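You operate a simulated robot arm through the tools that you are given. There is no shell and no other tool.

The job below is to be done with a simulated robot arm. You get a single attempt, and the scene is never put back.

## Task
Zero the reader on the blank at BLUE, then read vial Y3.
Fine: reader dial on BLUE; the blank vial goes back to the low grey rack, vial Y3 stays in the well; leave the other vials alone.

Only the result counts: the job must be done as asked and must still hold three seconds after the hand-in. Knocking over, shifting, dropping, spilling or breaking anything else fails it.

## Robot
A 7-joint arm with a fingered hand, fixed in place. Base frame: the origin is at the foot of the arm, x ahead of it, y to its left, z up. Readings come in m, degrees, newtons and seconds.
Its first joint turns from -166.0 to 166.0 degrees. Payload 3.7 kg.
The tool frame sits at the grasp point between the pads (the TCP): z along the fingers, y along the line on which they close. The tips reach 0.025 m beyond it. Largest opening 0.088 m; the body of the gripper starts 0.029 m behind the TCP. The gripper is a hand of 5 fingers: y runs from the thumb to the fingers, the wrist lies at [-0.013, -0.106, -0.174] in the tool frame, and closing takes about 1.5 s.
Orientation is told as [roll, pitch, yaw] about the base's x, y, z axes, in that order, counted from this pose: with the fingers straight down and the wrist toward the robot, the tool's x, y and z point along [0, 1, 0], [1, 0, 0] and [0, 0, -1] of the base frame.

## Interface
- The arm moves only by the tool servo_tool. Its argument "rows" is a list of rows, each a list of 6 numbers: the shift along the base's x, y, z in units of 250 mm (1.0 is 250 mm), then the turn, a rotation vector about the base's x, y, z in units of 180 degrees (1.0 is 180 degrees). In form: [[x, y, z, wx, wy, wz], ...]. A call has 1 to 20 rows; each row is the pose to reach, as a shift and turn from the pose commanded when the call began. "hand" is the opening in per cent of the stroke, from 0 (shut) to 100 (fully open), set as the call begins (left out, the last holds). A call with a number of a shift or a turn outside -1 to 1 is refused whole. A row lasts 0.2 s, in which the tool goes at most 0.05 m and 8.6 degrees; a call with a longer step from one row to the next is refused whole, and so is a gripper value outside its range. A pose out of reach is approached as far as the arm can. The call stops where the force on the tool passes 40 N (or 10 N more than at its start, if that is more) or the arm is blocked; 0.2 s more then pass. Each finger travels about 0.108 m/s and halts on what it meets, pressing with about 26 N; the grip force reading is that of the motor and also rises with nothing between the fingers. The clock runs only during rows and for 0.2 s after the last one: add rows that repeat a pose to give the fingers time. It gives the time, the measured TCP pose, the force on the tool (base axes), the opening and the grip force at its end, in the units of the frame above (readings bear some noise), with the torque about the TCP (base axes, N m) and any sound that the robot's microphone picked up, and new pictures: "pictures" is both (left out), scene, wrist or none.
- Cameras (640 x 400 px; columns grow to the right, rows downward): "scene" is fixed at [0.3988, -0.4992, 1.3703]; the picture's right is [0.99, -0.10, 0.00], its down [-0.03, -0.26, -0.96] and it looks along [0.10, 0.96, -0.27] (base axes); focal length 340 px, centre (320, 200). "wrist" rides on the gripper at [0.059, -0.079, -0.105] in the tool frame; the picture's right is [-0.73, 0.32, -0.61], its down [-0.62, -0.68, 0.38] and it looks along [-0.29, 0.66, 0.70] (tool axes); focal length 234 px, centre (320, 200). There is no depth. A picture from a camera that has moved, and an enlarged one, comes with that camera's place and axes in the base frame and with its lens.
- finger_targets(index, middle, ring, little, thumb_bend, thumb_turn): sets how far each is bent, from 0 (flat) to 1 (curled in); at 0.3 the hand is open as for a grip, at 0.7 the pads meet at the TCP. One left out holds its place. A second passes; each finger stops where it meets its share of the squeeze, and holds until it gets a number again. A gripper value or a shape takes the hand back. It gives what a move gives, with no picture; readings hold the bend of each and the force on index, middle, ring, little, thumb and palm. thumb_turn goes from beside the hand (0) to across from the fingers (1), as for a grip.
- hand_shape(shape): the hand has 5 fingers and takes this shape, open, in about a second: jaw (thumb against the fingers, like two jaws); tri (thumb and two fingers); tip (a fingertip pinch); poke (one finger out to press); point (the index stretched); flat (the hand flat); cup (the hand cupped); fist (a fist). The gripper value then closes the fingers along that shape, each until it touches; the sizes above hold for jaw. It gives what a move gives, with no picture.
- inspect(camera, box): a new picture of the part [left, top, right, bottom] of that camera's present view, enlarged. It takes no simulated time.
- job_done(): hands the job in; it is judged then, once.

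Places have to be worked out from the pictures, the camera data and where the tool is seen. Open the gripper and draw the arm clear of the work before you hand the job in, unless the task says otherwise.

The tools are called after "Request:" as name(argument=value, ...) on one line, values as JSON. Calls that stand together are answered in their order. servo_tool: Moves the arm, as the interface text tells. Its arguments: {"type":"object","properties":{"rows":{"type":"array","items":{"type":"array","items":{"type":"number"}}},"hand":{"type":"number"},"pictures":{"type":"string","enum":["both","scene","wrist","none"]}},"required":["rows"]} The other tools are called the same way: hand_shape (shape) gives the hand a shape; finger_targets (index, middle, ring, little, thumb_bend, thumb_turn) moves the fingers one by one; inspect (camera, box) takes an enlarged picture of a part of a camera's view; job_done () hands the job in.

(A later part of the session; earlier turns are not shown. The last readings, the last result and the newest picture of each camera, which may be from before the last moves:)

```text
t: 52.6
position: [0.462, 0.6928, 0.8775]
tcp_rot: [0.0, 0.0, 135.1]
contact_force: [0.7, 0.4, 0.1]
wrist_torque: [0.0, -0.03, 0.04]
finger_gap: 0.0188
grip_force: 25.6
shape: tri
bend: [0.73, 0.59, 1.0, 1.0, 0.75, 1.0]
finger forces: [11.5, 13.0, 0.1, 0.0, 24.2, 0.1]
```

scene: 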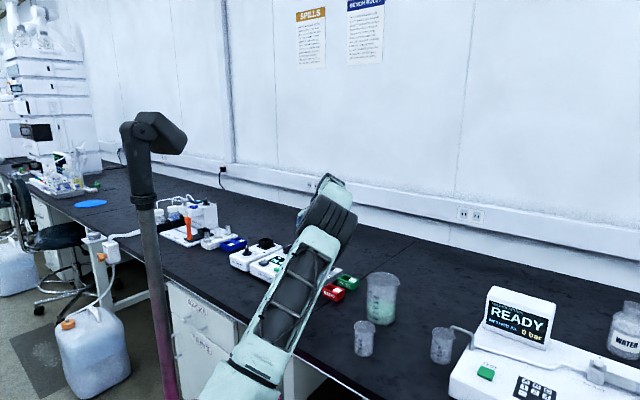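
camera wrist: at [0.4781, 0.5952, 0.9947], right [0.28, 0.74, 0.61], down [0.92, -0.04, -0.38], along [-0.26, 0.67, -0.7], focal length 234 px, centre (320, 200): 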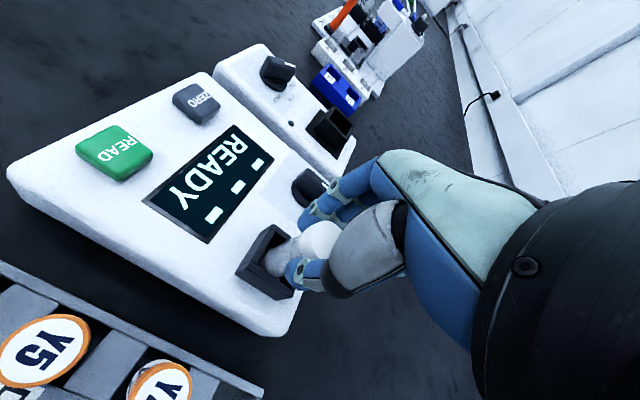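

Still free at z≈0.8775. I'll keep stepping down 3 mm at a time until the vial touches the floor.

Request:
servo_tool(rows=[[0, 0, -0.006, 0, 0, 0], [0, 0, -0.012, 0, 0, 0], [0, 0, -0.012, 0, 0, 0]], pictures="none")

Request:
servo_tool(rows=[[0, 0, -0.006, 0, 0, 0], [0, 0, -0.012, 0, 0, 0], [0, 0, -0.012, 0, 0, 0]], pictures="wrist")

Request:
inspect(camera="wrist", box=[240, 190, 340, 290])

```text
t: 53.4
position: [0.4626, 0.6961, 0.8745]
tcp_rot: [0.0, 0.1, 135.1]
contact_force: [0.1, -0.1, -1.2]
wrist_torque: [0.01, -0.02, -0.03]
finger_gap: 0.0186
grip_force: 26.1
shape: tri
bend: [0.73, 0.59, 1.0, 1.0, 0.75, 1.0]
finger forces: [11.5, 13.0, 0.0, 0.0, 24.2, 0.1]
```

```text
t: 54.2
position: [0.4621, 0.6943, 0.8711]
tcp_rot: [0.0, 0.0, 134.9]
contact_force: [-0.1, -0.2, -0.9]
wrist_torque: [-0.03, 0.01, 0.02]
finger_gap: 0.0186
grip_force: 25.9
shape: tri
bend: [0.73, 0.59, 1.0, 1.0, 0.75, 1.0]
finger forces: [11.4, 13.1, 0.0, 0.1, 24.2, 0.0]
camera wrist: at [0.4768, 0.5957, 0.9767], right [0.28, 0.74, 0.61], down [0.92, -0.04, -0.38], along [-0.26, 0.67, -0.7], focal length 234 px, centre (320, 200)
```

wrist: 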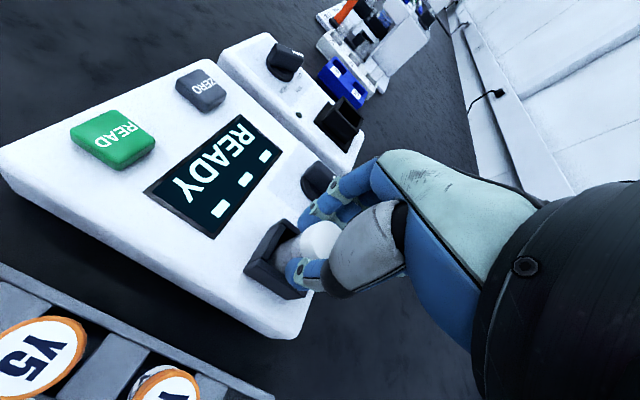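

```text
4.00 times, centred on (290, 240) of wrist
camera zoom: at [0.4768, 0.5957, 0.9767], right [0.28, 0.74, 0.61], down [0.92, -0.04, -0.38], along [-0.26, 0.67, -0.7], focal length 937 px, centre (440, 40)
```

zoom: 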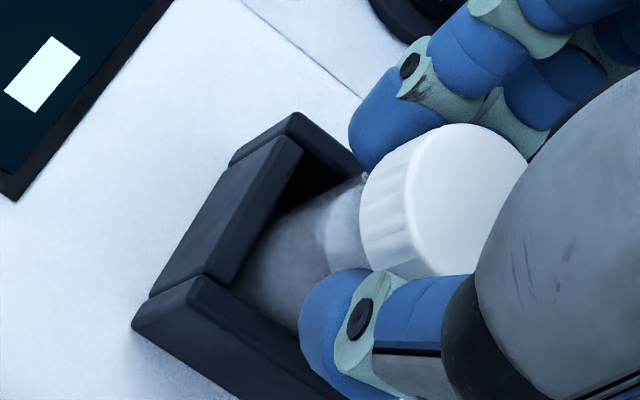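

The vial is well inside the well and still free. I'll continue down in 2.5 mm steps.

Request:
servo_tool(rows=[[0, 0, -0.005, 0, 0, 0], [0, 0, -0.01, 0, 0, 0], [0, 0, -0.01, 0, 0, 0]], pictures="none")

Request:
servo_tool(rows=[[0, 0, -0.005, 0, 0, 0], [0, 0, -0.01, 0, 0, 0], [0, 0, -0.01, 0, 0, 0]], pictures="none")

```text
t: 55.0
position: [0.4611, 0.6944, 0.8696]
tcp_rot: [0.0, -0.1, 135.0]
contact_force: [-0.3, -0.8, 0.3]
wrist_torque: [0.02, 0.0, 0.0]
finger_gap: 0.0185
grip_force: 26.2
shape: tri
bend: [0.73, 0.59, 1.0, 1.0, 0.75, 1.0]
finger forces: [11.6, 13.0, 0.1, 0.0, 24.2, 0.0]
```

```text
t: 55.8
position: [0.4611, 0.6934, 0.8675]
tcp_rot: [0.0, 0.0, 135.2]
contact_force: [-1.3, 2.8, 10.9]
wrist_torque: [0.06, 0.01, 0.02]
finger_gap: 0.0189
grip_force: 26.3
shape: tri
bend: [0.74, 0.58, 1.0, 1.0, 0.75, 1.0]
finger forces: [12.6, 14.5, 0.0, 0.1, 24.3, 0.0]
```

At z≈0.8675 an 11 N push appears near the tool axis, which fits the vial sitting on the well floor. I'll open the fingers gently, raise clear and look.

Request:
servo_tool(rows=[[0, 0, 0, 0, 0, 0], [0, 0, 0, 0, 0, 0], [0, 0, 0, 0, 0, 0], [0, 0, 0, 0, 0, 0]], hand=55, pictures="wrist")

Request:
servo_tool(rows=[[0, 0, 0.04, 0, 0, 0], [0, 0, 0.1, 0, 0, 0], [0, 0, 0.2, 0, 0, 0], [0, 0, 0.32, 0, 0, 0], [0, 0, 0.4, 0, 0, 0], [0, 0, 0.4, 0, 0, 0]], pictures="both")

Request:
inspect(camera="wrist", box=[200, 180, 340, 320])

```text
t: 56.8
position: [0.4621, 0.6929, 0.868]
tcp_rot: [-0.1, 0.0, 135.1]
contact_force: [0.5, 0.1, 0.8]
wrist_torque: [-0.02, 0.01, 0.01]
finger_gap: 0.048
grip_force: 0.0
shape: tri
bend: [0.74, 0.43, 0.99, 0.99, 0.67, 1.0]
finger forces: [0.0, 0.1, 0.1, 0.1, 0.0, 0.0]
camera wrist: at [0.4769, 0.5949, 0.9726], right [0.28, 0.74, 0.61], down [0.92, -0.04, -0.38], along [-0.26, 0.67, -0.7], focal length 234 px, centre (320, 200)
```

wrist: 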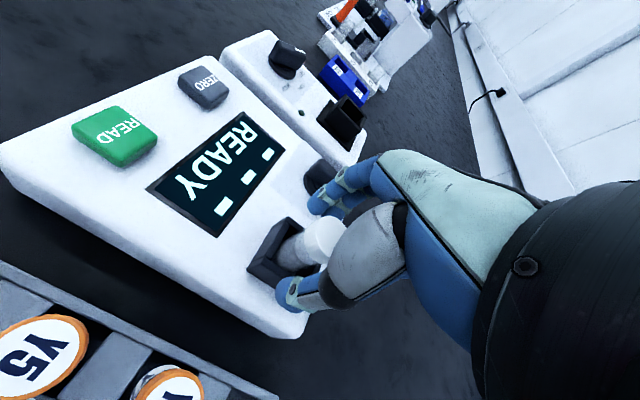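

```text
t: 58.2
position: [0.4596, 0.6935, 0.9661]
tcp_rot: [0.1, 0.0, 135.2]
contact_force: [-0.5, 0.9, 0.4]
wrist_torque: [0.04, -0.03, -0.02]
finger_gap: 0.0482
grip_force: 0.0
shape: tri
bend: [0.74, 0.43, 0.99, 0.99, 0.67, 1.0]
finger forces: [0.0, 0.1, 0.0, 0.1, 0.0, 0.0]
camera wrist: at [0.4754, 0.5949, 1.0711], right [0.28, 0.74, 0.61], down [0.92, -0.04, -0.38], along [-0.26, 0.67, -0.7], focal length 234 px, centre (320, 200)
```

scene: 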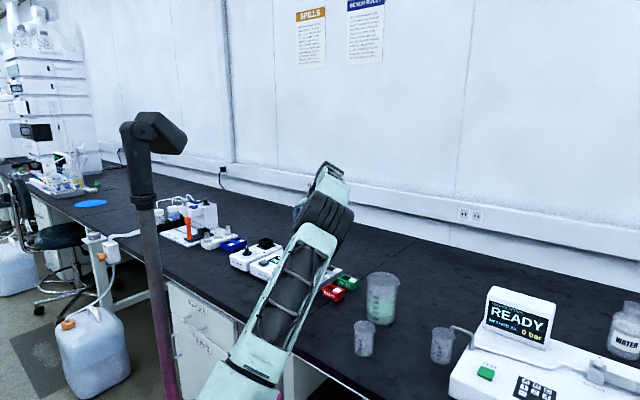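
wrist: 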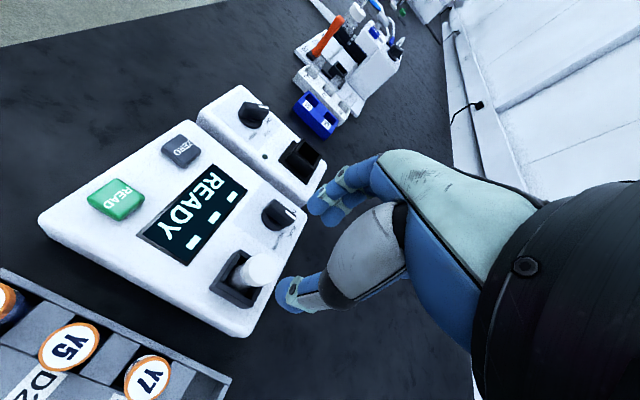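

```text
2.86 times, centred on (270, 250) of wrist
camera zoom: at [0.4754, 0.5949, 1.0711], right [0.28, 0.74, 0.61], down [0.92, -0.04, -0.38], along [-0.26, 0.67, -0.7], focal length 669 px, centre (463, 57)
```

zoom: 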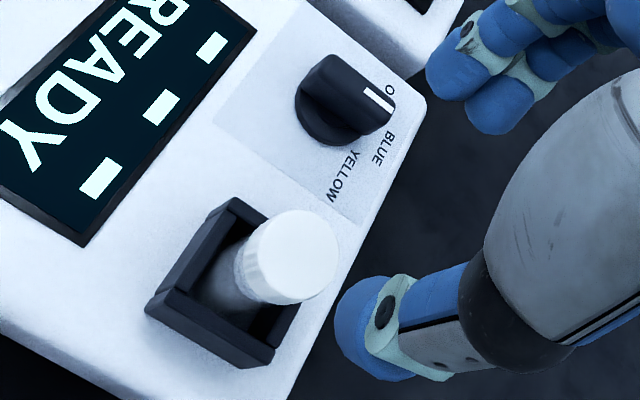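

The blank is seated upright in the well and the dial is still on BLUE. Next is ZERO at about (0.3115, 0.6575). I'll move above it at height and form the poke shape.

Request:
servo_tool(rows=[[-0.12, -0.03, 0, 0, 0, 0], [-0.24, -0.06, 0, 0, 0, 0], [-0.36, -0.09, 0, 0, 0, 0], [-0.48, -0.12, 0, 0, 0, 0], [-0.593, -0.145, 0, 0, 0, 0], [-0.593, -0.145, 0, 0, 0, 0]], pictures="none")

Request:
hand_shape(shape="poke")

Request:
inspect(camera="wrist", box=[120, 80, 520, 380])

Request:
inspect(camera="scene", box=[220, 170, 360, 290])

```text
t: 59.6
position: [0.315, 0.6573, 0.9687]
tcp_rot: [0.0, 0.0, 135.0]
contact_force: [0.8, 0.4, -0.3]
wrist_torque: [-0.04, -0.01, 0.0]
finger_gap: 0.0479
grip_force: 0.1
shape: tri
bend: [0.74, 0.43, 0.99, 0.99, 0.67, 1.0]
finger forces: [0.0, 0.1, 0.0, 0.0, 0.0, 0.1]
```

```text
t: 60.5
position: [0.3141, 0.6593, 0.9668]
tcp_rot: [0.0, 0.0, 135.1]
contact_force: [0.6, -0.7, 0.0]
wrist_torque: [0.01, 0.01, 0.02]
finger_gap: 0.0002
grip_force: 0.2
shape: poke
bend: [0.7, 0.7, 0.99, 0.99, 1.0, 1.0]
finger forces: [0.1, 0.1, 0.1, 0.0, 0.1, 0.0]
```

```text
1.33 times, centred on (320, 230) of wrist
camera zoom: at [0.3294, 0.5604, 1.073], right [0.28, 0.74, 0.61], down [0.92, -0.04, -0.38], along [-0.26, 0.67, -0.7], focal length 312 px, centre (320, 160)
```

zoom: 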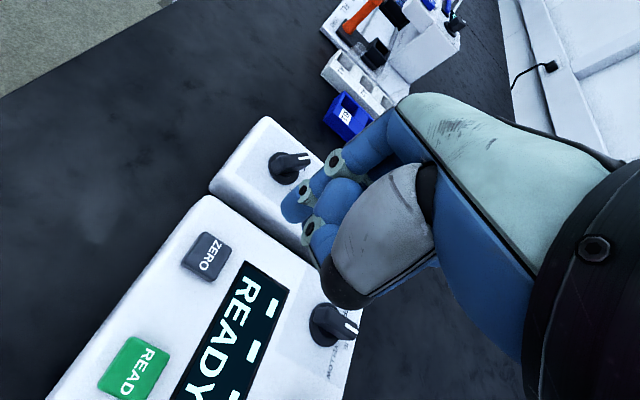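

```text
3.33 times, centred on (290, 230) of scene
camera zoom: at [0.3988, -0.4992, 1.3703], right [0.99, -0.1, 0.0], down [-0.03, -0.26, -0.96], along [0.1, 0.96, -0.27], focal length 1134 px, centre (420, 100)
```

zoom: 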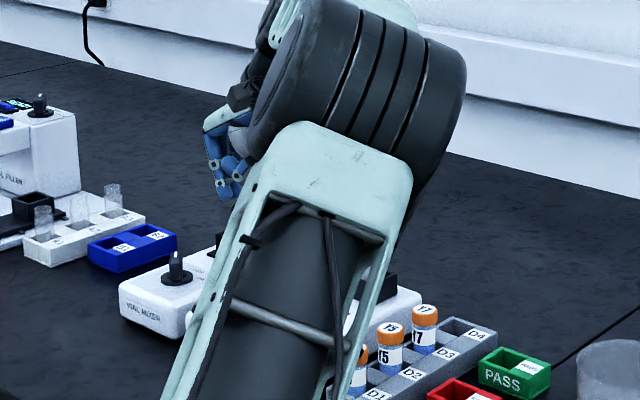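

In the poke shape the index and middle fingertips sit at the tool axis, and ZERO projects to within about 5 mm of it. I'll fine-align and descend to just above the button.

Request:
servo_tool(rows=[[-0.0056, -0.011, -0.08, 0, 0, 0], [-0.0056, -0.011, -0.18, 0, 0, 0], [-0.0056, -0.011, -0.28, 0, 0, 0], [-0.0056, -0.011, -0.35, 0, 0, 0], [-0.0056, -0.011, -0.4, 0, 0, 0], [-0.0056, -0.011, -0.4, 0, 0, 0]], pictures="wrist")

Request:
inspect(camera="wrist", box=[200, 130, 400, 330])

```text
t: 61.9
position: [0.31, 0.656, 0.8673]
tcp_rot: [-0.1, 0.0, 135.0]
contact_force: [-0.1, 0.1, 0.4]
wrist_torque: [0.0, 0.02, -0.01]
finger_gap: 0.0
grip_force: 0.1
shape: poke
bend: [0.7, 0.7, 0.99, 0.99, 1.0, 1.0]
finger forces: [0.1, 0.0, 0.0, 0.1, 0.1, 0.0]
camera wrist: at [0.3272, 0.5569, 0.9719], right [0.28, 0.74, 0.61], down [0.92, -0.04, -0.38], along [-0.26, 0.67, -0.7], focal length 234 px, centre (320, 200)
```

wrist: 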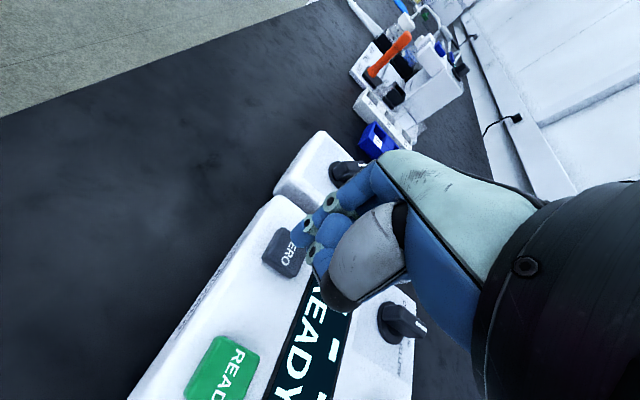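

```text
2.00 times, centred on (300, 230) of wrist
camera zoom: at [0.3272, 0.5569, 0.9719], right [0.28, 0.74, 0.61], down [0.92, -0.04, -0.38], along [-0.26, 0.67, -0.7], focal length 468 px, centre (360, 140)
```

zoom: 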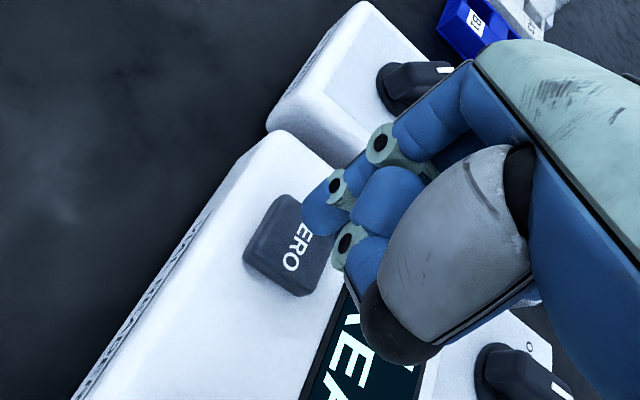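

The fingertips are over the ZERO button, about 20 mm above it. I'll lower 16 mm and then press in small steps.

Request:
servo_tool(rows=[[0, 0, -0.03, 0, 0, 0], [0, 0, -0.05, 0, 0, 0], [0, 0, -0.064, 0, 0, 0], [0, 0, -0.064, 0, 0, 0]], pictures="none")

Request:
servo_tool(rows=[[0, 0, -0.006, 0, 0, 0], [0, 0, -0.012, 0, 0, 0], [0, 0, -0.012, 0, 0, 0]], pictures="wrist")

```text
t: 62.9
position: [0.3125, 0.6552, 0.8515]
tcp_rot: [-0.1, 0.0, 134.9]
contact_force: [0.7, 0.7, 0.0]
wrist_torque: [-0.03, 0.02, 0.0]
finger_gap: 0.0
grip_force: 0.0
shape: poke
bend: [0.7, 0.7, 0.99, 0.99, 1.0, 1.0]
finger forces: [0.1, 0.0, 0.1, 0.1, 0.0, 0.0]
```

```text
t: 63.7
position: [0.3113, 0.6538, 0.8481]
tcp_rot: [0.0, 0.0, 134.9]
contact_force: [0.0, -0.8, -0.2]
wrist_torque: [0.0, 0.03, -0.01]
finger_gap: 0.0002
grip_force: 0.2
shape: poke
bend: [0.7, 0.7, 0.99, 0.99, 1.0, 1.0]
finger forces: [0.0, 0.1, 0.0, 0.0, 0.0, 0.0]
camera wrist: at [0.3268, 0.556, 0.9538], right [0.28, 0.74, 0.61], down [0.92, -0.04, -0.38], along [-0.26, 0.67, -0.7], focal length 234 px, centre (320, 200)
```

wrist: 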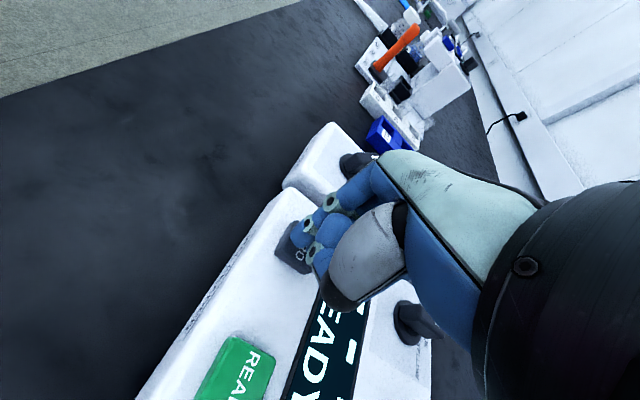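

No contact yet at z≈0.848. I'll continue down in 2–3 mm steps.

Request:
servo_tool(rows=[[0, 0, -0.006, 0, 0, 0], [0, 0, -0.012, 0, 0, 0], [0, 0, -0.012, 0, 0, 0]], pictures="none")

Request:
servo_tool(rows=[[0, 0, -0.005, 0, 0, 0], [0, 0, -0.01, 0, 0, 0], [0, 0, -0.01, 0, 0, 0]], pictures="none")

Request:
servo_tool(rows=[[0, 0, -0.004, 0, 0, 0], [0, 0, -0.008, 0, 0, 0], [0, 0, -0.008, 0, 0, 0]], pictures="wrist")

```text
t: 64.5
position: [0.3107, 0.6536, 0.8462]
tcp_rot: [0.0, 0.0, 135.1]
contact_force: [0.0, -0.1, 0.0]
wrist_torque: [0.03, -0.02, -0.01]
finger_gap: 0.0
grip_force: 0.0
shape: poke
bend: [0.7, 0.7, 0.99, 0.99, 1.0, 1.0]
finger forces: [0.0, 0.0, 0.0, 0.0, 0.0, 0.0]
```

```text
t: 65.3
position: [0.3112, 0.6554, 0.8421]
tcp_rot: [-0.1, -0.1, 135.1]
contact_force: [-0.5, -0.7, 0.4]
wrist_torque: [-0.02, 0.0, 0.0]
finger_gap: 0.0
grip_force: 0.1
shape: poke
bend: [0.7, 0.7, 0.99, 0.99, 1.0, 1.0]
finger forces: [0.1, 0.5, 0.0, 0.0, 0.1, 0.1]
```

```text
t: 66.1
position: [0.3128, 0.6546, 0.8403]
tcp_rot: [0.0, 0.1, 135.2]
contact_force: [0.0, -0.6, 1.0]
wrist_torque: [0.04, -0.01, -0.02]
finger_gap: 0.0001
grip_force: 0.0
shape: poke
bend: [0.7, 0.7, 0.99, 0.99, 1.0, 1.0]
finger forces: [0.1, 1.3, 0.0, 0.1, 0.0, 0.0]
heard: click
camera wrist: at [0.3275, 0.5567, 0.946], right [0.28, 0.74, 0.61], down [0.92, -0.04, -0.38], along [-0.26, 0.67, -0.7], focal length 234 px, centre (320, 200)
```

wrist: 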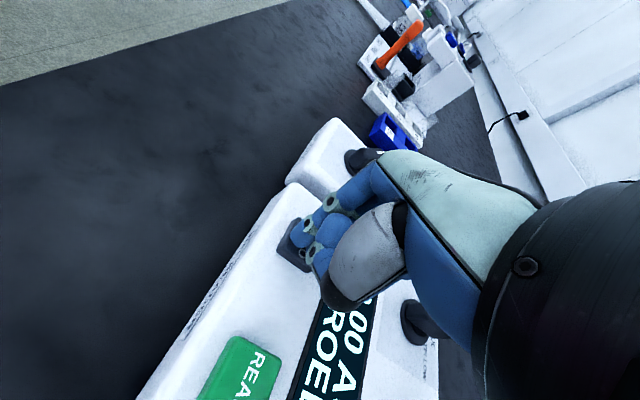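

A click was heard and the display changed to something like "0.00 A / ZERO…". I'll lift off and read the display.

Request:
servo_tool(rows=[[0, 0, 0.05, 0, 0, 0], [0, 0, 0.15, 0, 0, 0], [0, 0, 0.28, 0, 0, 0], [0, 0, 0.42, 0, 0, 0], [0, 0, 0.5, 0, 0, 0], [0, 0, 0.5, 0, 0, 0]], pictures="wrist")

Request:
inspect(camera="wrist", box=[140, 210, 360, 400])

```text
t: 67.5
position: [0.3122, 0.6539, 0.9614]
tcp_rot: [0.1, 0.0, 135.0]
contact_force: [-0.5, -0.2, -0.9]
wrist_torque: [-0.02, -0.03, 0.02]
finger_gap: 0.0001
grip_force: 0.2
shape: poke
bend: [0.7, 0.7, 0.99, 0.99, 1.0, 1.0]
finger forces: [0.1, 0.1, 0.1, 0.0, 0.0, 0.0]
camera wrist: at [0.327, 0.5556, 1.0674], right [0.28, 0.74, 0.61], down [0.92, -0.04, -0.38], along [-0.26, 0.67, -0.7], focal length 234 px, centre (320, 200)
```

wrist: 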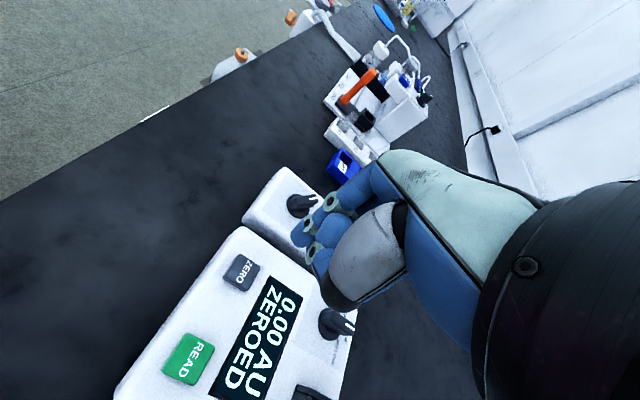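

```text
2.11 times, centred on (250, 305) of wrist
camera zoom: at [0.327, 0.5556, 1.0674], right [0.28, 0.74, 0.61], down [0.92, -0.04, -0.38], along [-0.26, 0.67, -0.7], focal length 493 px, centre (467, -21)
```

zoom: 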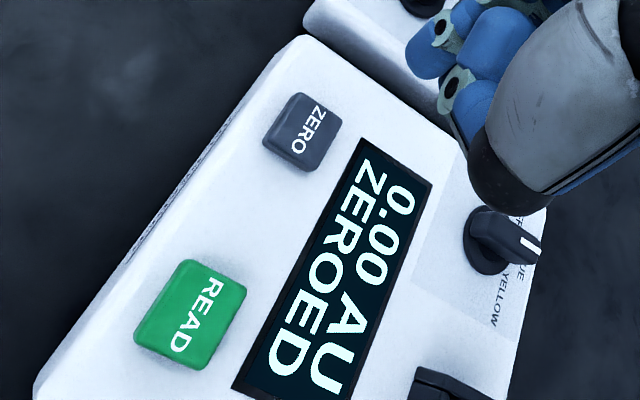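

The reader shows "0.00 AU ZEROED". Now I'll return the blank: re-form the tri shape here, then go back above the well with a ~53 mm opening.

Request:
hand_shape(shape="tri")

Request:
servo_tool(rows=[[0.12, 0.031, 0, 0, 0, 0], [0.24, 0.062, 0, 0, 0, 0], [0.36, 0.094, 0, 0, 0, 0], [0.48, 0.125, 0, 0, 0, 0], [0.5986, 0.156, 0, 0, 0, 0], [0.5986, 0.156, 0, 0, 0, 0], [0.5986, 0.156, 0, 0, 0, 0]], hand=60, pictures="wrist")

Request:
inspect(camera="wrist", box=[200, 180, 340, 320])

```text
t: 68.4
position: [0.312, 0.6544, 0.9617]
tcp_rot: [0.0, 0.0, 135.2]
contact_force: [0.1, -0.5, -0.4]
wrist_torque: [0.01, 0.01, 0.01]
finger_gap: 0.0879
grip_force: 0.0
shape: tri
bend: [0.3, 0.3, 0.99, 0.99, 0.3, 0.98]
finger forces: [0.1, 0.1, 0.0, 0.0, 0.1, 0.0]
```

```text
t: 70.0
position: [0.4615, 0.6951, 0.9636]
tcp_rot: [0.0, 0.0, 135.0]
contact_force: [-0.2, -0.8, -0.2]
wrist_torque: [0.01, 0.02, -0.01]
finger_gap: 0.0532
grip_force: 0.2
shape: tri
bend: [0.73, 0.4, 0.99, 0.99, 0.64, 1.0]
finger forces: [0.0, 0.0, 0.0, 0.0, 0.1, 0.0]
camera wrist: at [0.4774, 0.5959, 1.0689], right [0.28, 0.74, 0.61], down [0.92, -0.04, -0.38], along [-0.26, 0.67, -0.7], focal length 234 px, centre (320, 200)
```

wrist: 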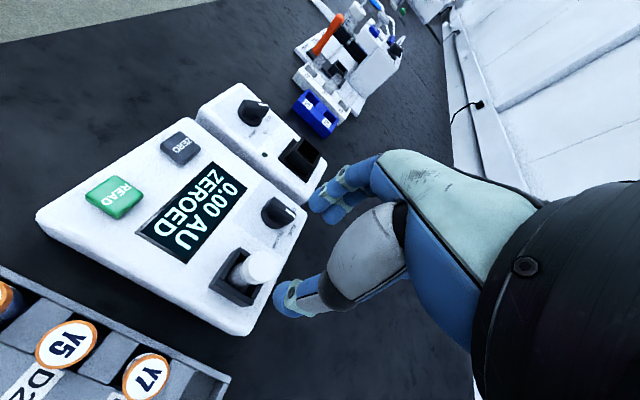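

```text
2.86 times, centred on (270, 250) of wrist
camera zoom: at [0.4774, 0.5959, 1.0689], right [0.28, 0.74, 0.61], down [0.92, -0.04, -0.38], along [-0.26, 0.67, -0.7], focal length 669 px, centre (463, 57)
```

zoom: 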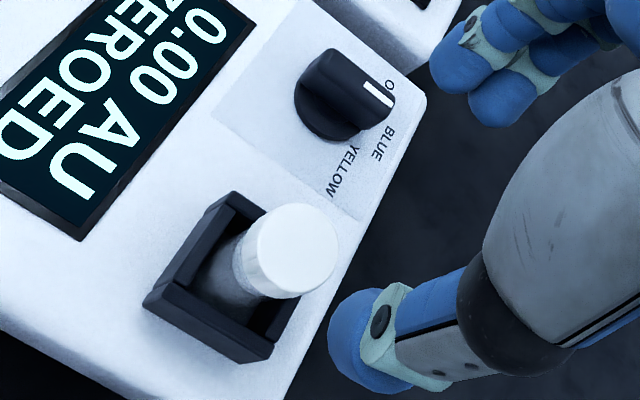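

The view matches the release position with the cap centred. I'll descend to the same grip height and close.

Request:
servo_tool(rows=[[0, 0, -0.1, 0, 0, 0], [0, 0, -0.2, 0, 0, 0], [0, 0, -0.28, 0, 0, 0], [0, 0, -0.34, 0, 0, 0], [0, 0, -0.37, 0, 0, 0], [0, 0, -0.39, 0, 0, 0], [0, 0, -0.39, 0, 0, 0]], hand=60, pictures="wrist")

Request:
inspect(camera="wrist", box=[240, 170, 360, 290])

```text
t: 71.6
position: [0.463, 0.693, 0.8664]
tcp_rot: [-0.1, -0.1, 135.1]
contact_force: [-0.1, -0.6, 1.1]
wrist_torque: [0.0, -0.01, -0.01]
finger_gap: 0.0531
grip_force: 0.0
shape: tri
bend: [0.73, 0.4, 0.99, 0.99, 0.64, 1.0]
finger forces: [0.1, 0.0, 0.1, 0.2, 0.0, 0.0]
camera wrist: at [0.4785, 0.5952, 0.9722], right [0.28, 0.74, 0.61], down [0.92, -0.04, -0.38], along [-0.26, 0.67, -0.7], focal length 234 px, centre (320, 200)
```

wrist: 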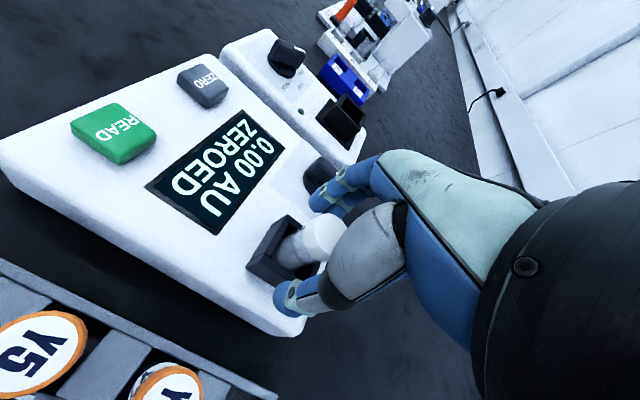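

```text
3.33 times, centred on (300, 230) of wrist
camera zoom: at [0.4785, 0.5952, 0.9722], right [0.28, 0.74, 0.61], down [0.92, -0.04, -0.38], along [-0.26, 0.67, -0.7], focal length 781 px, centre (387, 100)
```

zoom: 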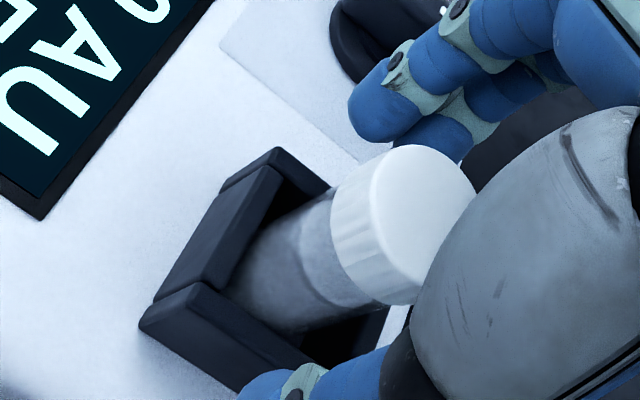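

The cap is between the thumb and fingers as before. I'll close on it.

Request:
servo_tool(rows=[[0, 0, 0, 0, 0, 0], [0, 0, 0, 0, 0, 0], [0, 0, 0, 0, 0, 0], [0, 0, 0, 0, 0, 0], [0, 0, 0, 0, 0, 0], [0, 0, 0, 0, 0, 0]], hand=15, pictures="none")

Request:
servo_tool(rows=[[0, 0, 0.03, 0, 0, 0], [0, 0, 0.07, 0, 0, 0], [0, 0, 0.12, 0, 0, 0], [0, 0, 0.18, 0, 0, 0], [0, 0, 0.25, 0, 0, 0], [0, 0, 0.32, 0, 0, 0], [0, 0, 0.36, 0, 0, 0], [0, 0, 0.36, 0, 0, 0]], pictures="wrist")

Request:
inspect(camera="wrist", box=[255, 205, 335, 285])

```text
t: 73.0
position: [0.4625, 0.6942, 0.8665]
tcp_rot: [0.1, 0.1, 135.0]
contact_force: [0.0, -0.3, -0.5]
wrist_torque: [0.02, 0.02, -0.02]
finger_gap: 0.0185
grip_force: 26.1
shape: tri
bend: [0.73, 0.59, 1.0, 1.0, 0.75, 1.0]
finger forces: [10.8, 12.1, 0.0, 0.1, 22.6, 0.0]
```

```text
t: 74.8
position: [0.4594, 0.6943, 0.9579]
tcp_rot: [-0.1, 0.0, 135.1]
contact_force: [-0.6, -0.4, -0.4]
wrist_torque: [-0.01, -0.01, -0.01]
finger_gap: 0.0184
grip_force: 26.4
shape: tri
bend: [0.73, 0.59, 1.0, 1.0, 0.75, 1.0]
finger forces: [10.7, 12.1, 0.0, 0.1, 22.7, 0.1]
camera wrist: at [0.4758, 0.5957, 1.0625], right [0.28, 0.74, 0.61], down [0.92, -0.04, -0.38], along [-0.26, 0.67, -0.7], focal length 234 px, centre (320, 200)
```

wrist: 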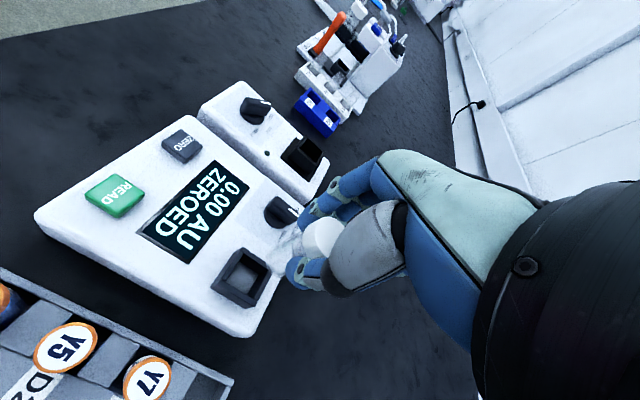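

```text
5.00 times, centred on (295, 245) of wrist
camera zoom: at [0.4758, 0.5957, 1.0625], right [0.28, 0.74, 0.61], down [0.92, -0.04, -0.38], along [-0.26, 0.67, -0.7], focal length 1171 px, centre (445, -25)
```

zoom: 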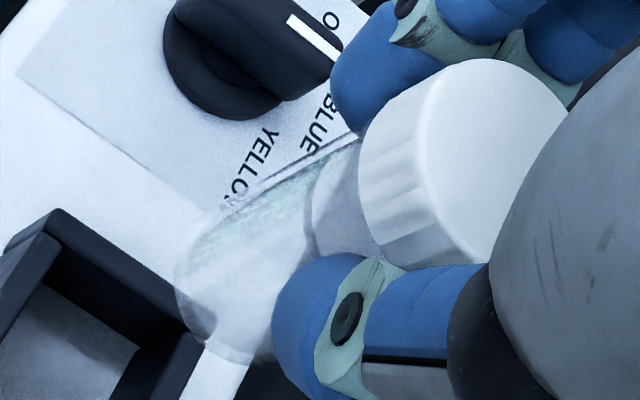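

The blank is out of the well and upright in the grip. I'll carry it back above slot D4 at the same commanded xy as the pick and check alignment.

Request:
servo_tool(rows=[[0.07, -0.032, 0, 0, 0, 0], [0.16, -0.074, 0, 0, 0, 0], [0.25, -0.116, 0, 0, 0, 0], [0.33, -0.153, 0, 0, 0, 0], [0.366, -0.17, 0, 0, 0, 0], [0.366, -0.17, 0, 0, 0, 0], [0.366, -0.17, -0.08, 0, 0, 0], [0.366, -0.17, -0.16, 0, 0, 0], [0.366, -0.17, -0.16, 0, 0, 0]], pictures="wrist")

Request:
inspect(camera="wrist", box=[180, 190, 340, 330])

Request:
inspect(camera="wrist", box=[235, 225, 315, 305])

```text
t: 76.8
position: [0.5533, 0.6514, 0.9181]
tcp_rot: [0.0, 0.0, 135.2]
contact_force: [0.3, 1.0, -1.3]
wrist_torque: [-0.03, 0.02, 0.01]
finger_gap: 0.0186
grip_force: 25.5
shape: tri
bend: [0.73, 0.59, 1.0, 1.0, 0.75, 1.0]
finger forces: [10.8, 12.1, 0.0, 0.1, 22.5, 0.1]
camera wrist: at [0.5687, 0.5531, 1.0246], right [0.28, 0.74, 0.61], down [0.92, -0.04, -0.38], along [-0.26, 0.67, -0.7], focal length 234 px, centre (320, 200)
```

wrist: 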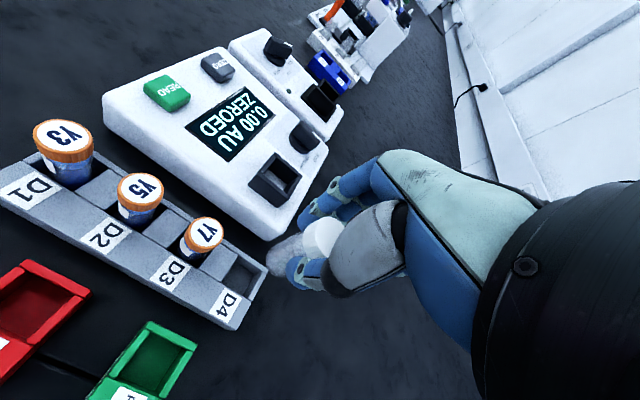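

```text
2.86 times, centred on (260, 260) of wrist
camera zoom: at [0.5687, 0.5531, 1.0246], right [0.28, 0.74, 0.61], down [0.92, -0.04, -0.38], along [-0.26, 0.67, -0.7], focal length 669 px, centre (491, 29)
```

zoom: 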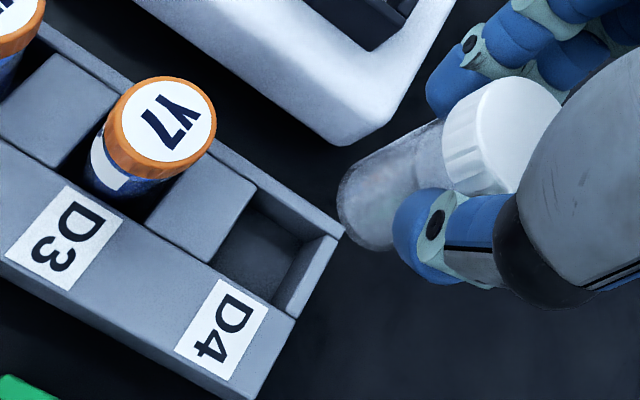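

```text
5.00 times, centred on (275, 265) of wrist
camera zoom: at [0.5687, 0.5531, 1.0246], right [0.28, 0.74, 0.61], down [0.92, -0.04, -0.38], along [-0.26, 0.67, -0.7], focal length 1171 px, centre (545, -125)
```

zoom: 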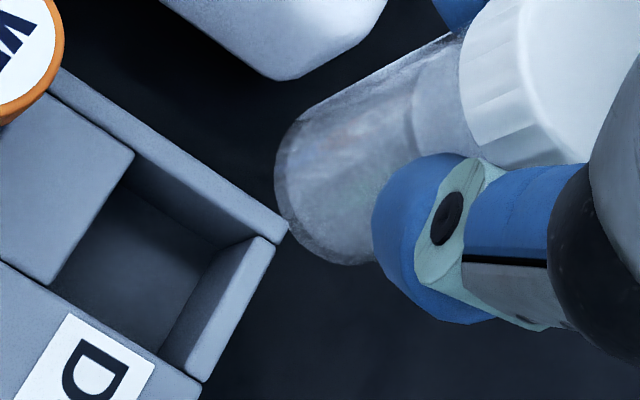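

The slot opening centres at about tool (2.5, -2.5) mm and the vial at about (-2, -1) mm. I'll shift about 3 mm toward the slot centre and start down, checking force at the slot mouth.

Request:
servo_tool(rows=[[-0.006, -0.011, 0, 0, 0, 0], [-0.006, -0.011, -0.06, 0, 0, 0], [-0.006, -0.011, -0.13, 0, 0, 0], [-0.006, -0.011, -0.2, 0, 0, 0], [-0.006, -0.011, -0.24, 0, 0, 0], [-0.006, -0.011, -0.24, 0, 0, 0]], pictures="wrist")

Request:
inspect(camera="wrist", box=[230, 210, 330, 310])

```text
t: 78.2
position: [0.5525, 0.6482, 0.8585]
tcp_rot: [0.1, 0.0, 135.1]
contact_force: [-0.3, 0.4, -0.5]
wrist_torque: [0.05, 0.02, 0.01]
finger_gap: 0.0185
grip_force: 25.5
shape: tri
bend: [0.73, 0.59, 1.0, 1.0, 0.75, 1.0]
finger forces: [10.8, 12.1, 0.0, 0.0, 22.8, 0.1]
camera wrist: at [0.5676, 0.5497, 0.9633], right [0.28, 0.74, 0.61], down [0.92, -0.04, -0.38], along [-0.26, 0.67, -0.7], focal length 234 px, centre (320, 200)
```

wrist: 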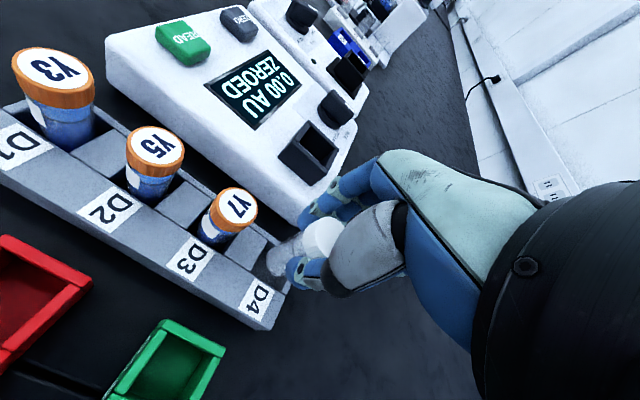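

```text
4.00 times, centred on (280, 260) of wrist
camera zoom: at [0.5676, 0.5497, 0.9633], right [0.28, 0.74, 0.61], down [0.92, -0.04, -0.38], along [-0.26, 0.67, -0.7], focal length 937 px, centre (480, -40)
```

zoom: 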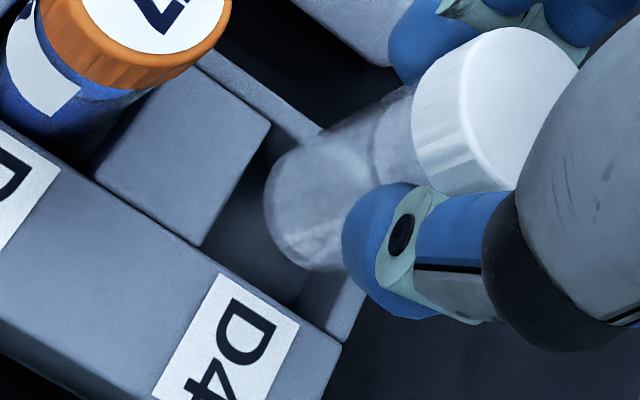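

The vial bottom is just above the slot mouth and looks about 1.5–2.5 mm to the NW of centre. I'll nudge 1.5 mm SE and step down, watching the force.

Request:
servo_tool(rows=[[0.0045, -0.0045, 0, 0, 0, 0], [0.0045, -0.0045, -0.012, 0, 0, 0], [0.0045, -0.0045, -0.024, 0, 0, 0], [0.0045, -0.0045, -0.024, 0, 0, 0]], pictures="none")

Request:
servo_tool(rows=[[0, 0, -0.008, 0, 0, 0], [0, 0, -0.016, 0, 0, 0], [0, 0, -0.016, 0, 0, 0]], pictures="wrist")

Request:
inspect(camera="wrist", box=[230, 210, 330, 310])

```text
t: 79.2
position: [0.5526, 0.6461, 0.8531]
tcp_rot: [0.0, 0.0, 135.1]
contact_force: [0.2, 0.4, -0.2]
wrist_torque: [-0.03, -0.01, 0.0]
finger_gap: 0.0185
grip_force: 25.7
shape: tri
bend: [0.73, 0.59, 1.0, 1.0, 0.75, 1.0]
finger forces: [10.9, 12.0, 0.1, 0.0, 22.6, 0.1]
```

```text
t: 80.0
position: [0.5527, 0.6462, 0.8477]
tcp_rot: [-0.1, 0.0, 135.1]
contact_force: [-0.5, 0.3, -1.6]
wrist_torque: [0.02, 0.02, 0.01]
finger_gap: 0.0183
grip_force: 26.3
shape: tri
bend: [0.73, 0.59, 1.0, 1.0, 0.75, 1.0]
finger forces: [10.7, 12.1, 0.0, 0.0, 22.7, 0.0]
camera wrist: at [0.5673, 0.5481, 0.9537], right [0.28, 0.74, 0.61], down [0.92, -0.04, -0.38], along [-0.26, 0.67, -0.7], focal length 234 px, centre (320, 200)
```

wrist: 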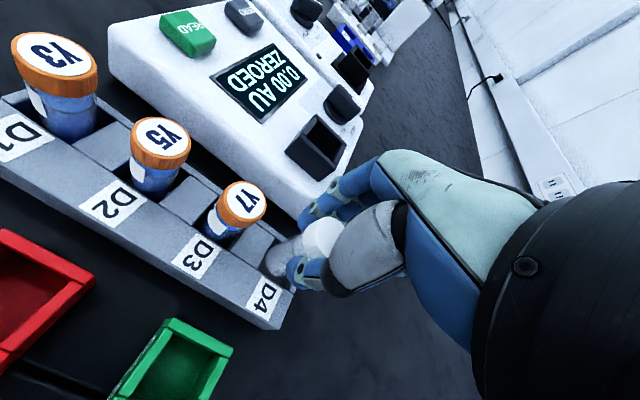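

```text
4.00 times, centred on (280, 260) of wrist
camera zoom: at [0.5673, 0.5481, 0.9537], right [0.28, 0.74, 0.61], down [0.92, -0.04, -0.38], along [-0.26, 0.67, -0.7], focal length 937 px, centre (480, -40)
```

zoom: 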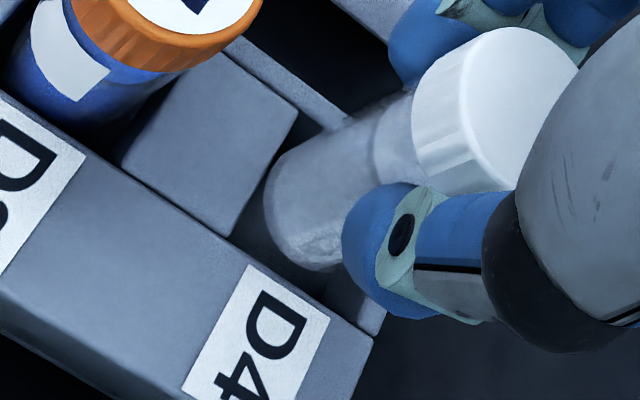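

No contact, and the vial is at the mouth of the slot. I'll continue down in 4 mm steps.

Request:
servo_tool(rows=[[0, 0, -0.008, 0, 0, 0], [0, 0, -0.016, 0, 0, 0], [0, 0, -0.016, 0, 0, 0]], pictures="none")

Request:
servo_tool(rows=[[0, 0, -0.008, 0, 0, 0], [0, 0, -0.016, 0, 0, 0], [0, 0, -0.016, 0, 0, 0]], pictures="none")

Request:
servo_tool(rows=[[0, 0, -0.008, 0, 0, 0], [0, 0, -0.016, 0, 0, 0], [0, 0, -0.016, 0, 0, 0]], pictures="none")

```text
t: 80.8
position: [0.5525, 0.6467, 0.8437]
tcp_rot: [0.0, 0.0, 135.0]
contact_force: [0.6, -0.3, 3.3]
wrist_torque: [0.0, 0.02, -0.01]
finger_gap: 0.0185
grip_force: 26.1
shape: tri
bend: [0.73, 0.59, 1.0, 1.0, 0.75, 1.0]
finger forces: [10.9, 12.2, 0.0, 0.0, 23.1, 0.1]
```

```text
t: 81.6
position: [0.5523, 0.6468, 0.8416]
tcp_rot: [-0.2, -0.1, 135.0]
contact_force: [4.8, 4.1, 25.7]
wrist_torque: [0.07, -0.1, -0.06]
finger_gap: 0.0197
grip_force: 26.9
shape: tri
bend: [0.73, 0.58, 1.0, 1.0, 0.75, 1.0]
finger forces: [11.5, 15.9, 0.0, 0.0, 28.6, 0.0]
```

```text
t: 82.4
position: [0.5527, 0.6468, 0.8377]
tcp_rot: [-0.1, 0.0, 135.0]
contact_force: [9.4, 6.8, 35.7]
wrist_torque: [0.17, -0.24, -0.11]
finger_gap: 0.0211
grip_force: 26.1
shape: tri
bend: [0.74, 0.57, 1.0, 1.0, 0.75, 1.0]
finger forces: [10.5, 18.3, 0.1, 0.1, 29.7, 0.0]
```

The push (36 N) comes from the SW side, meaning the divider block, so my 3 mm shift toward it was too much. I'll raise out and check the vial in the grip.

Request:
servo_tool(rows=[[0, 0, 0.02, 0, 0, 0], [0, 0, 0.05, 0, 0, 0], [0, 0, 0.08, 0, 0, 0], [0, 0, 0.112, 0, 0, 0], [0, 0, 0.112, 0, 0, 0]], pictures="wrist")

Request:
inspect(camera="wrist", box=[230, 200, 350, 320])

```text
t: 83.6
position: [0.5519, 0.6451, 0.8642]
tcp_rot: [0.1, -0.1, 135.0]
contact_force: [1.0, -0.1, 0.4]
wrist_torque: [-0.02, 0.04, 0.02]
finger_gap: 0.0199
grip_force: 26.6
shape: tri
bend: [0.73, 0.57, 1.0, 1.0, 0.75, 1.0]
finger forces: [12.2, 14.8, 0.1, 0.1, 22.4, 0.0]
camera wrist: at [0.5679, 0.5472, 0.9684], right [0.28, 0.74, 0.61], down [0.92, -0.04, -0.38], along [-0.26, 0.67, -0.7], focal length 234 px, centre (320, 200)
```

wrist: 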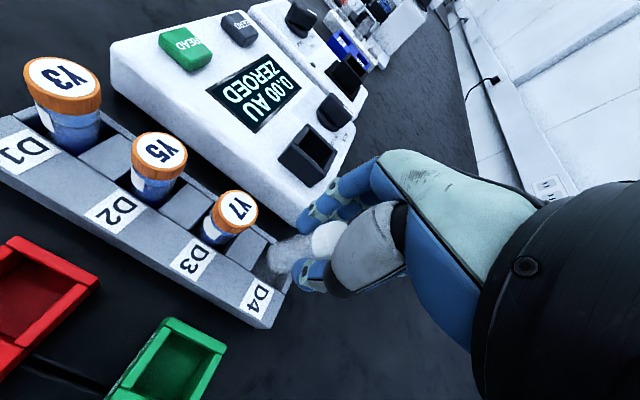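

```text
3.33 times, centred on (290, 260) of wrist
camera zoom: at [0.5679, 0.5472, 0.9684], right [0.28, 0.74, 0.61], down [0.92, -0.04, -0.38], along [-0.26, 0.67, -0.7], focal length 781 px, centre (420, 0)
```

zoom: 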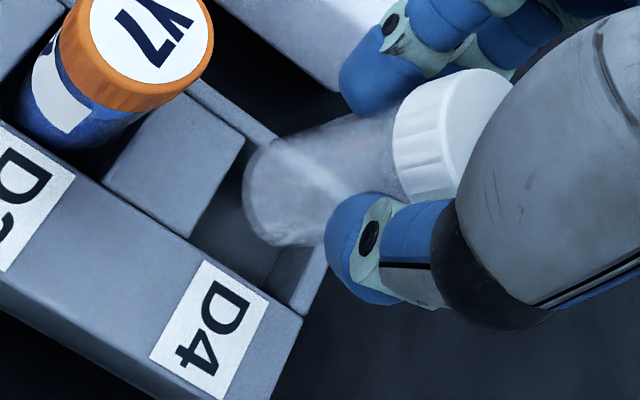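

The vial tilted several degrees in the grip during that contact. I'll zoom in to estimate the tilt and where its bottom is now.

Request:
inspect(camera="wrist", box=[255, 205, 335, 285])

Request:
inspect(camera="scene", box=[280, 190, 400, 300])

```text
5.00 times, centred on (295, 245) of wrist
camera zoom: at [0.5679, 0.5472, 0.9684], right [0.28, 0.74, 0.61], down [0.92, -0.04, -0.38], along [-0.26, 0.67, -0.7], focal length 1171 px, centre (445, -25)
```

zoom: 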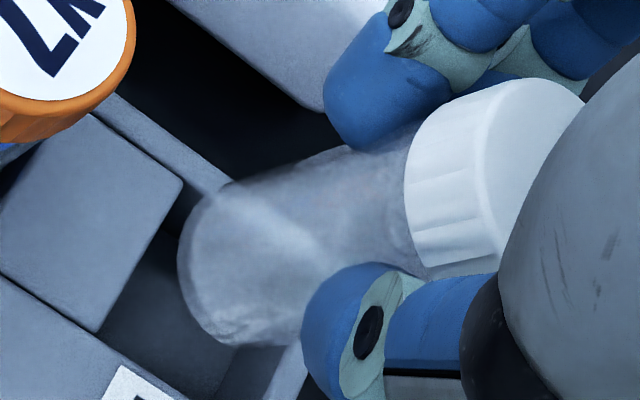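

```text
3.64 times, centred on (340, 245) of scene
camera zoom: at [0.3988, -0.4992, 1.3703], right [0.99, -0.1, 0.0], down [-0.03, -0.26, -0.96], along [0.1, 0.96, -0.27], focal length 1237 px, centre (247, 36)
```

zoom: 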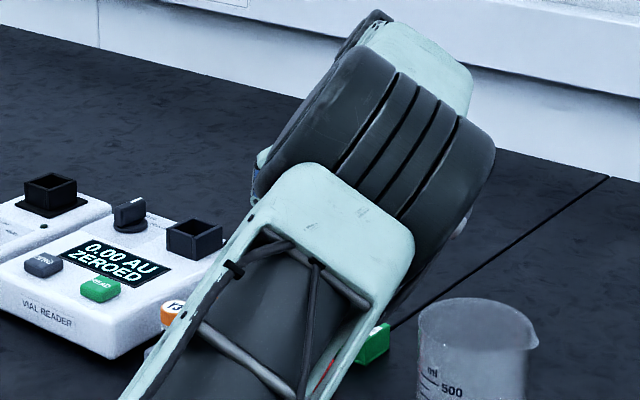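

The vial slipped up about 5 mm and leans about 4°, with its bottom close to the original in-slot position relative to the hand. I'll move 4 mm away from the divider and step down again, more carefully this time.

Request:
servo_tool(rows=[[0.0084, 0.0136, 0, 0, 0, 0], [0.0084, 0.0136, -0.03, 0, 0, 0], [0.0084, 0.0136, -0.06, 0, 0, 0], [0.0084, 0.0136, -0.08, 0, 0, 0], [0.0084, 0.0136, -0.08, 0, 0, 0]], pictures="wrist")

Request:
inspect(camera="wrist", box=[240, 205, 330, 295])

```text
t: 84.8
position: [0.5561, 0.6507, 0.8436]
tcp_rot: [0.0, 0.0, 135.0]
contact_force: [0.5, 0.1, 0.2]
wrist_torque: [0.02, 0.03, -0.01]
finger_gap: 0.0197
grip_force: 25.8
shape: tri
bend: [0.73, 0.57, 1.0, 1.0, 0.75, 1.0]
finger forces: [12.1, 14.7, 0.0, 0.1, 22.4, 0.0]
camera wrist: at [0.5706, 0.5519, 0.9486], right [0.28, 0.74, 0.61], down [0.92, -0.04, -0.38], along [-0.26, 0.67, -0.7], focal length 234 px, centre (320, 200)
```

wrist: 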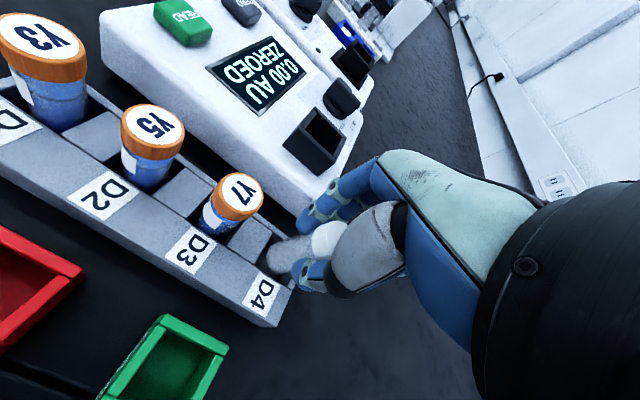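

```text
4.44 times, centred on (285, 250) of wrist
camera zoom: at [0.5706, 0.5519, 0.9486], right [0.28, 0.74, 0.61], down [0.92, -0.04, -0.38], along [-0.26, 0.67, -0.7], focal length 1041 px, centre (476, -22)
```

zoom: 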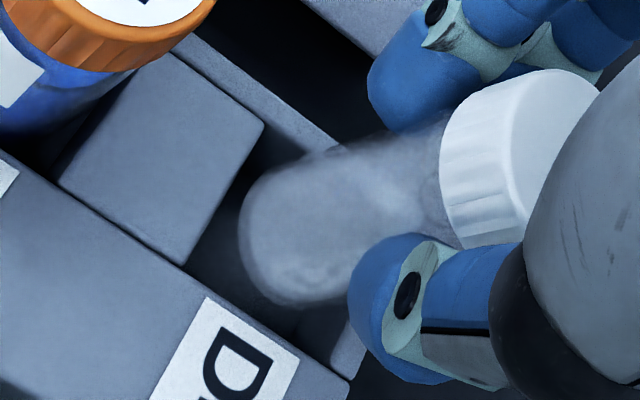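

The vial bottom is now within about 1.5 mm of the slot centre. I'll step down 3 mm and check.

Request:
servo_tool(rows=[[0, 0, -0.006, 0, 0, 0], [0, 0, -0.012, 0, 0, 0], [0, 0, -0.012, 0, 0, 0]], pictures="none")

```text
t: 85.6
position: [0.5543, 0.6513, 0.841]
tcp_rot: [0.0, -0.1, 135.0]
contact_force: [-0.6, -0.3, 0.4]
wrist_torque: [0.01, 0.03, 0.01]
finger_gap: 0.0196
grip_force: 25.6
shape: tri
bend: [0.73, 0.57, 1.0, 1.0, 0.75, 1.0]
finger forces: [12.2, 14.8, 0.0, 0.1, 22.4, 0.0]
```

No contact at z≈0.841. Down another 3 mm.

Request:
servo_tool(rows=[[0, 0, -0.006, 0, 0, 0], [0, 0, -0.012, 0, 0, 0], [0, 0, -0.012, 0, 0, 0]], pictures="none")

```text
t: 86.4
position: [0.5544, 0.6516, 0.8371]
tcp_rot: [0.0, -0.1, 135.1]
contact_force: [-0.9, 0.1, -0.8]
wrist_torque: [-0.04, 0.0, 0.02]
finger_gap: 0.0197
grip_force: 25.8
shape: tri
bend: [0.73, 0.57, 1.0, 1.0, 0.75, 1.0]
finger forces: [12.1, 14.8, 0.1, 0.0, 22.4, 0.1]
```

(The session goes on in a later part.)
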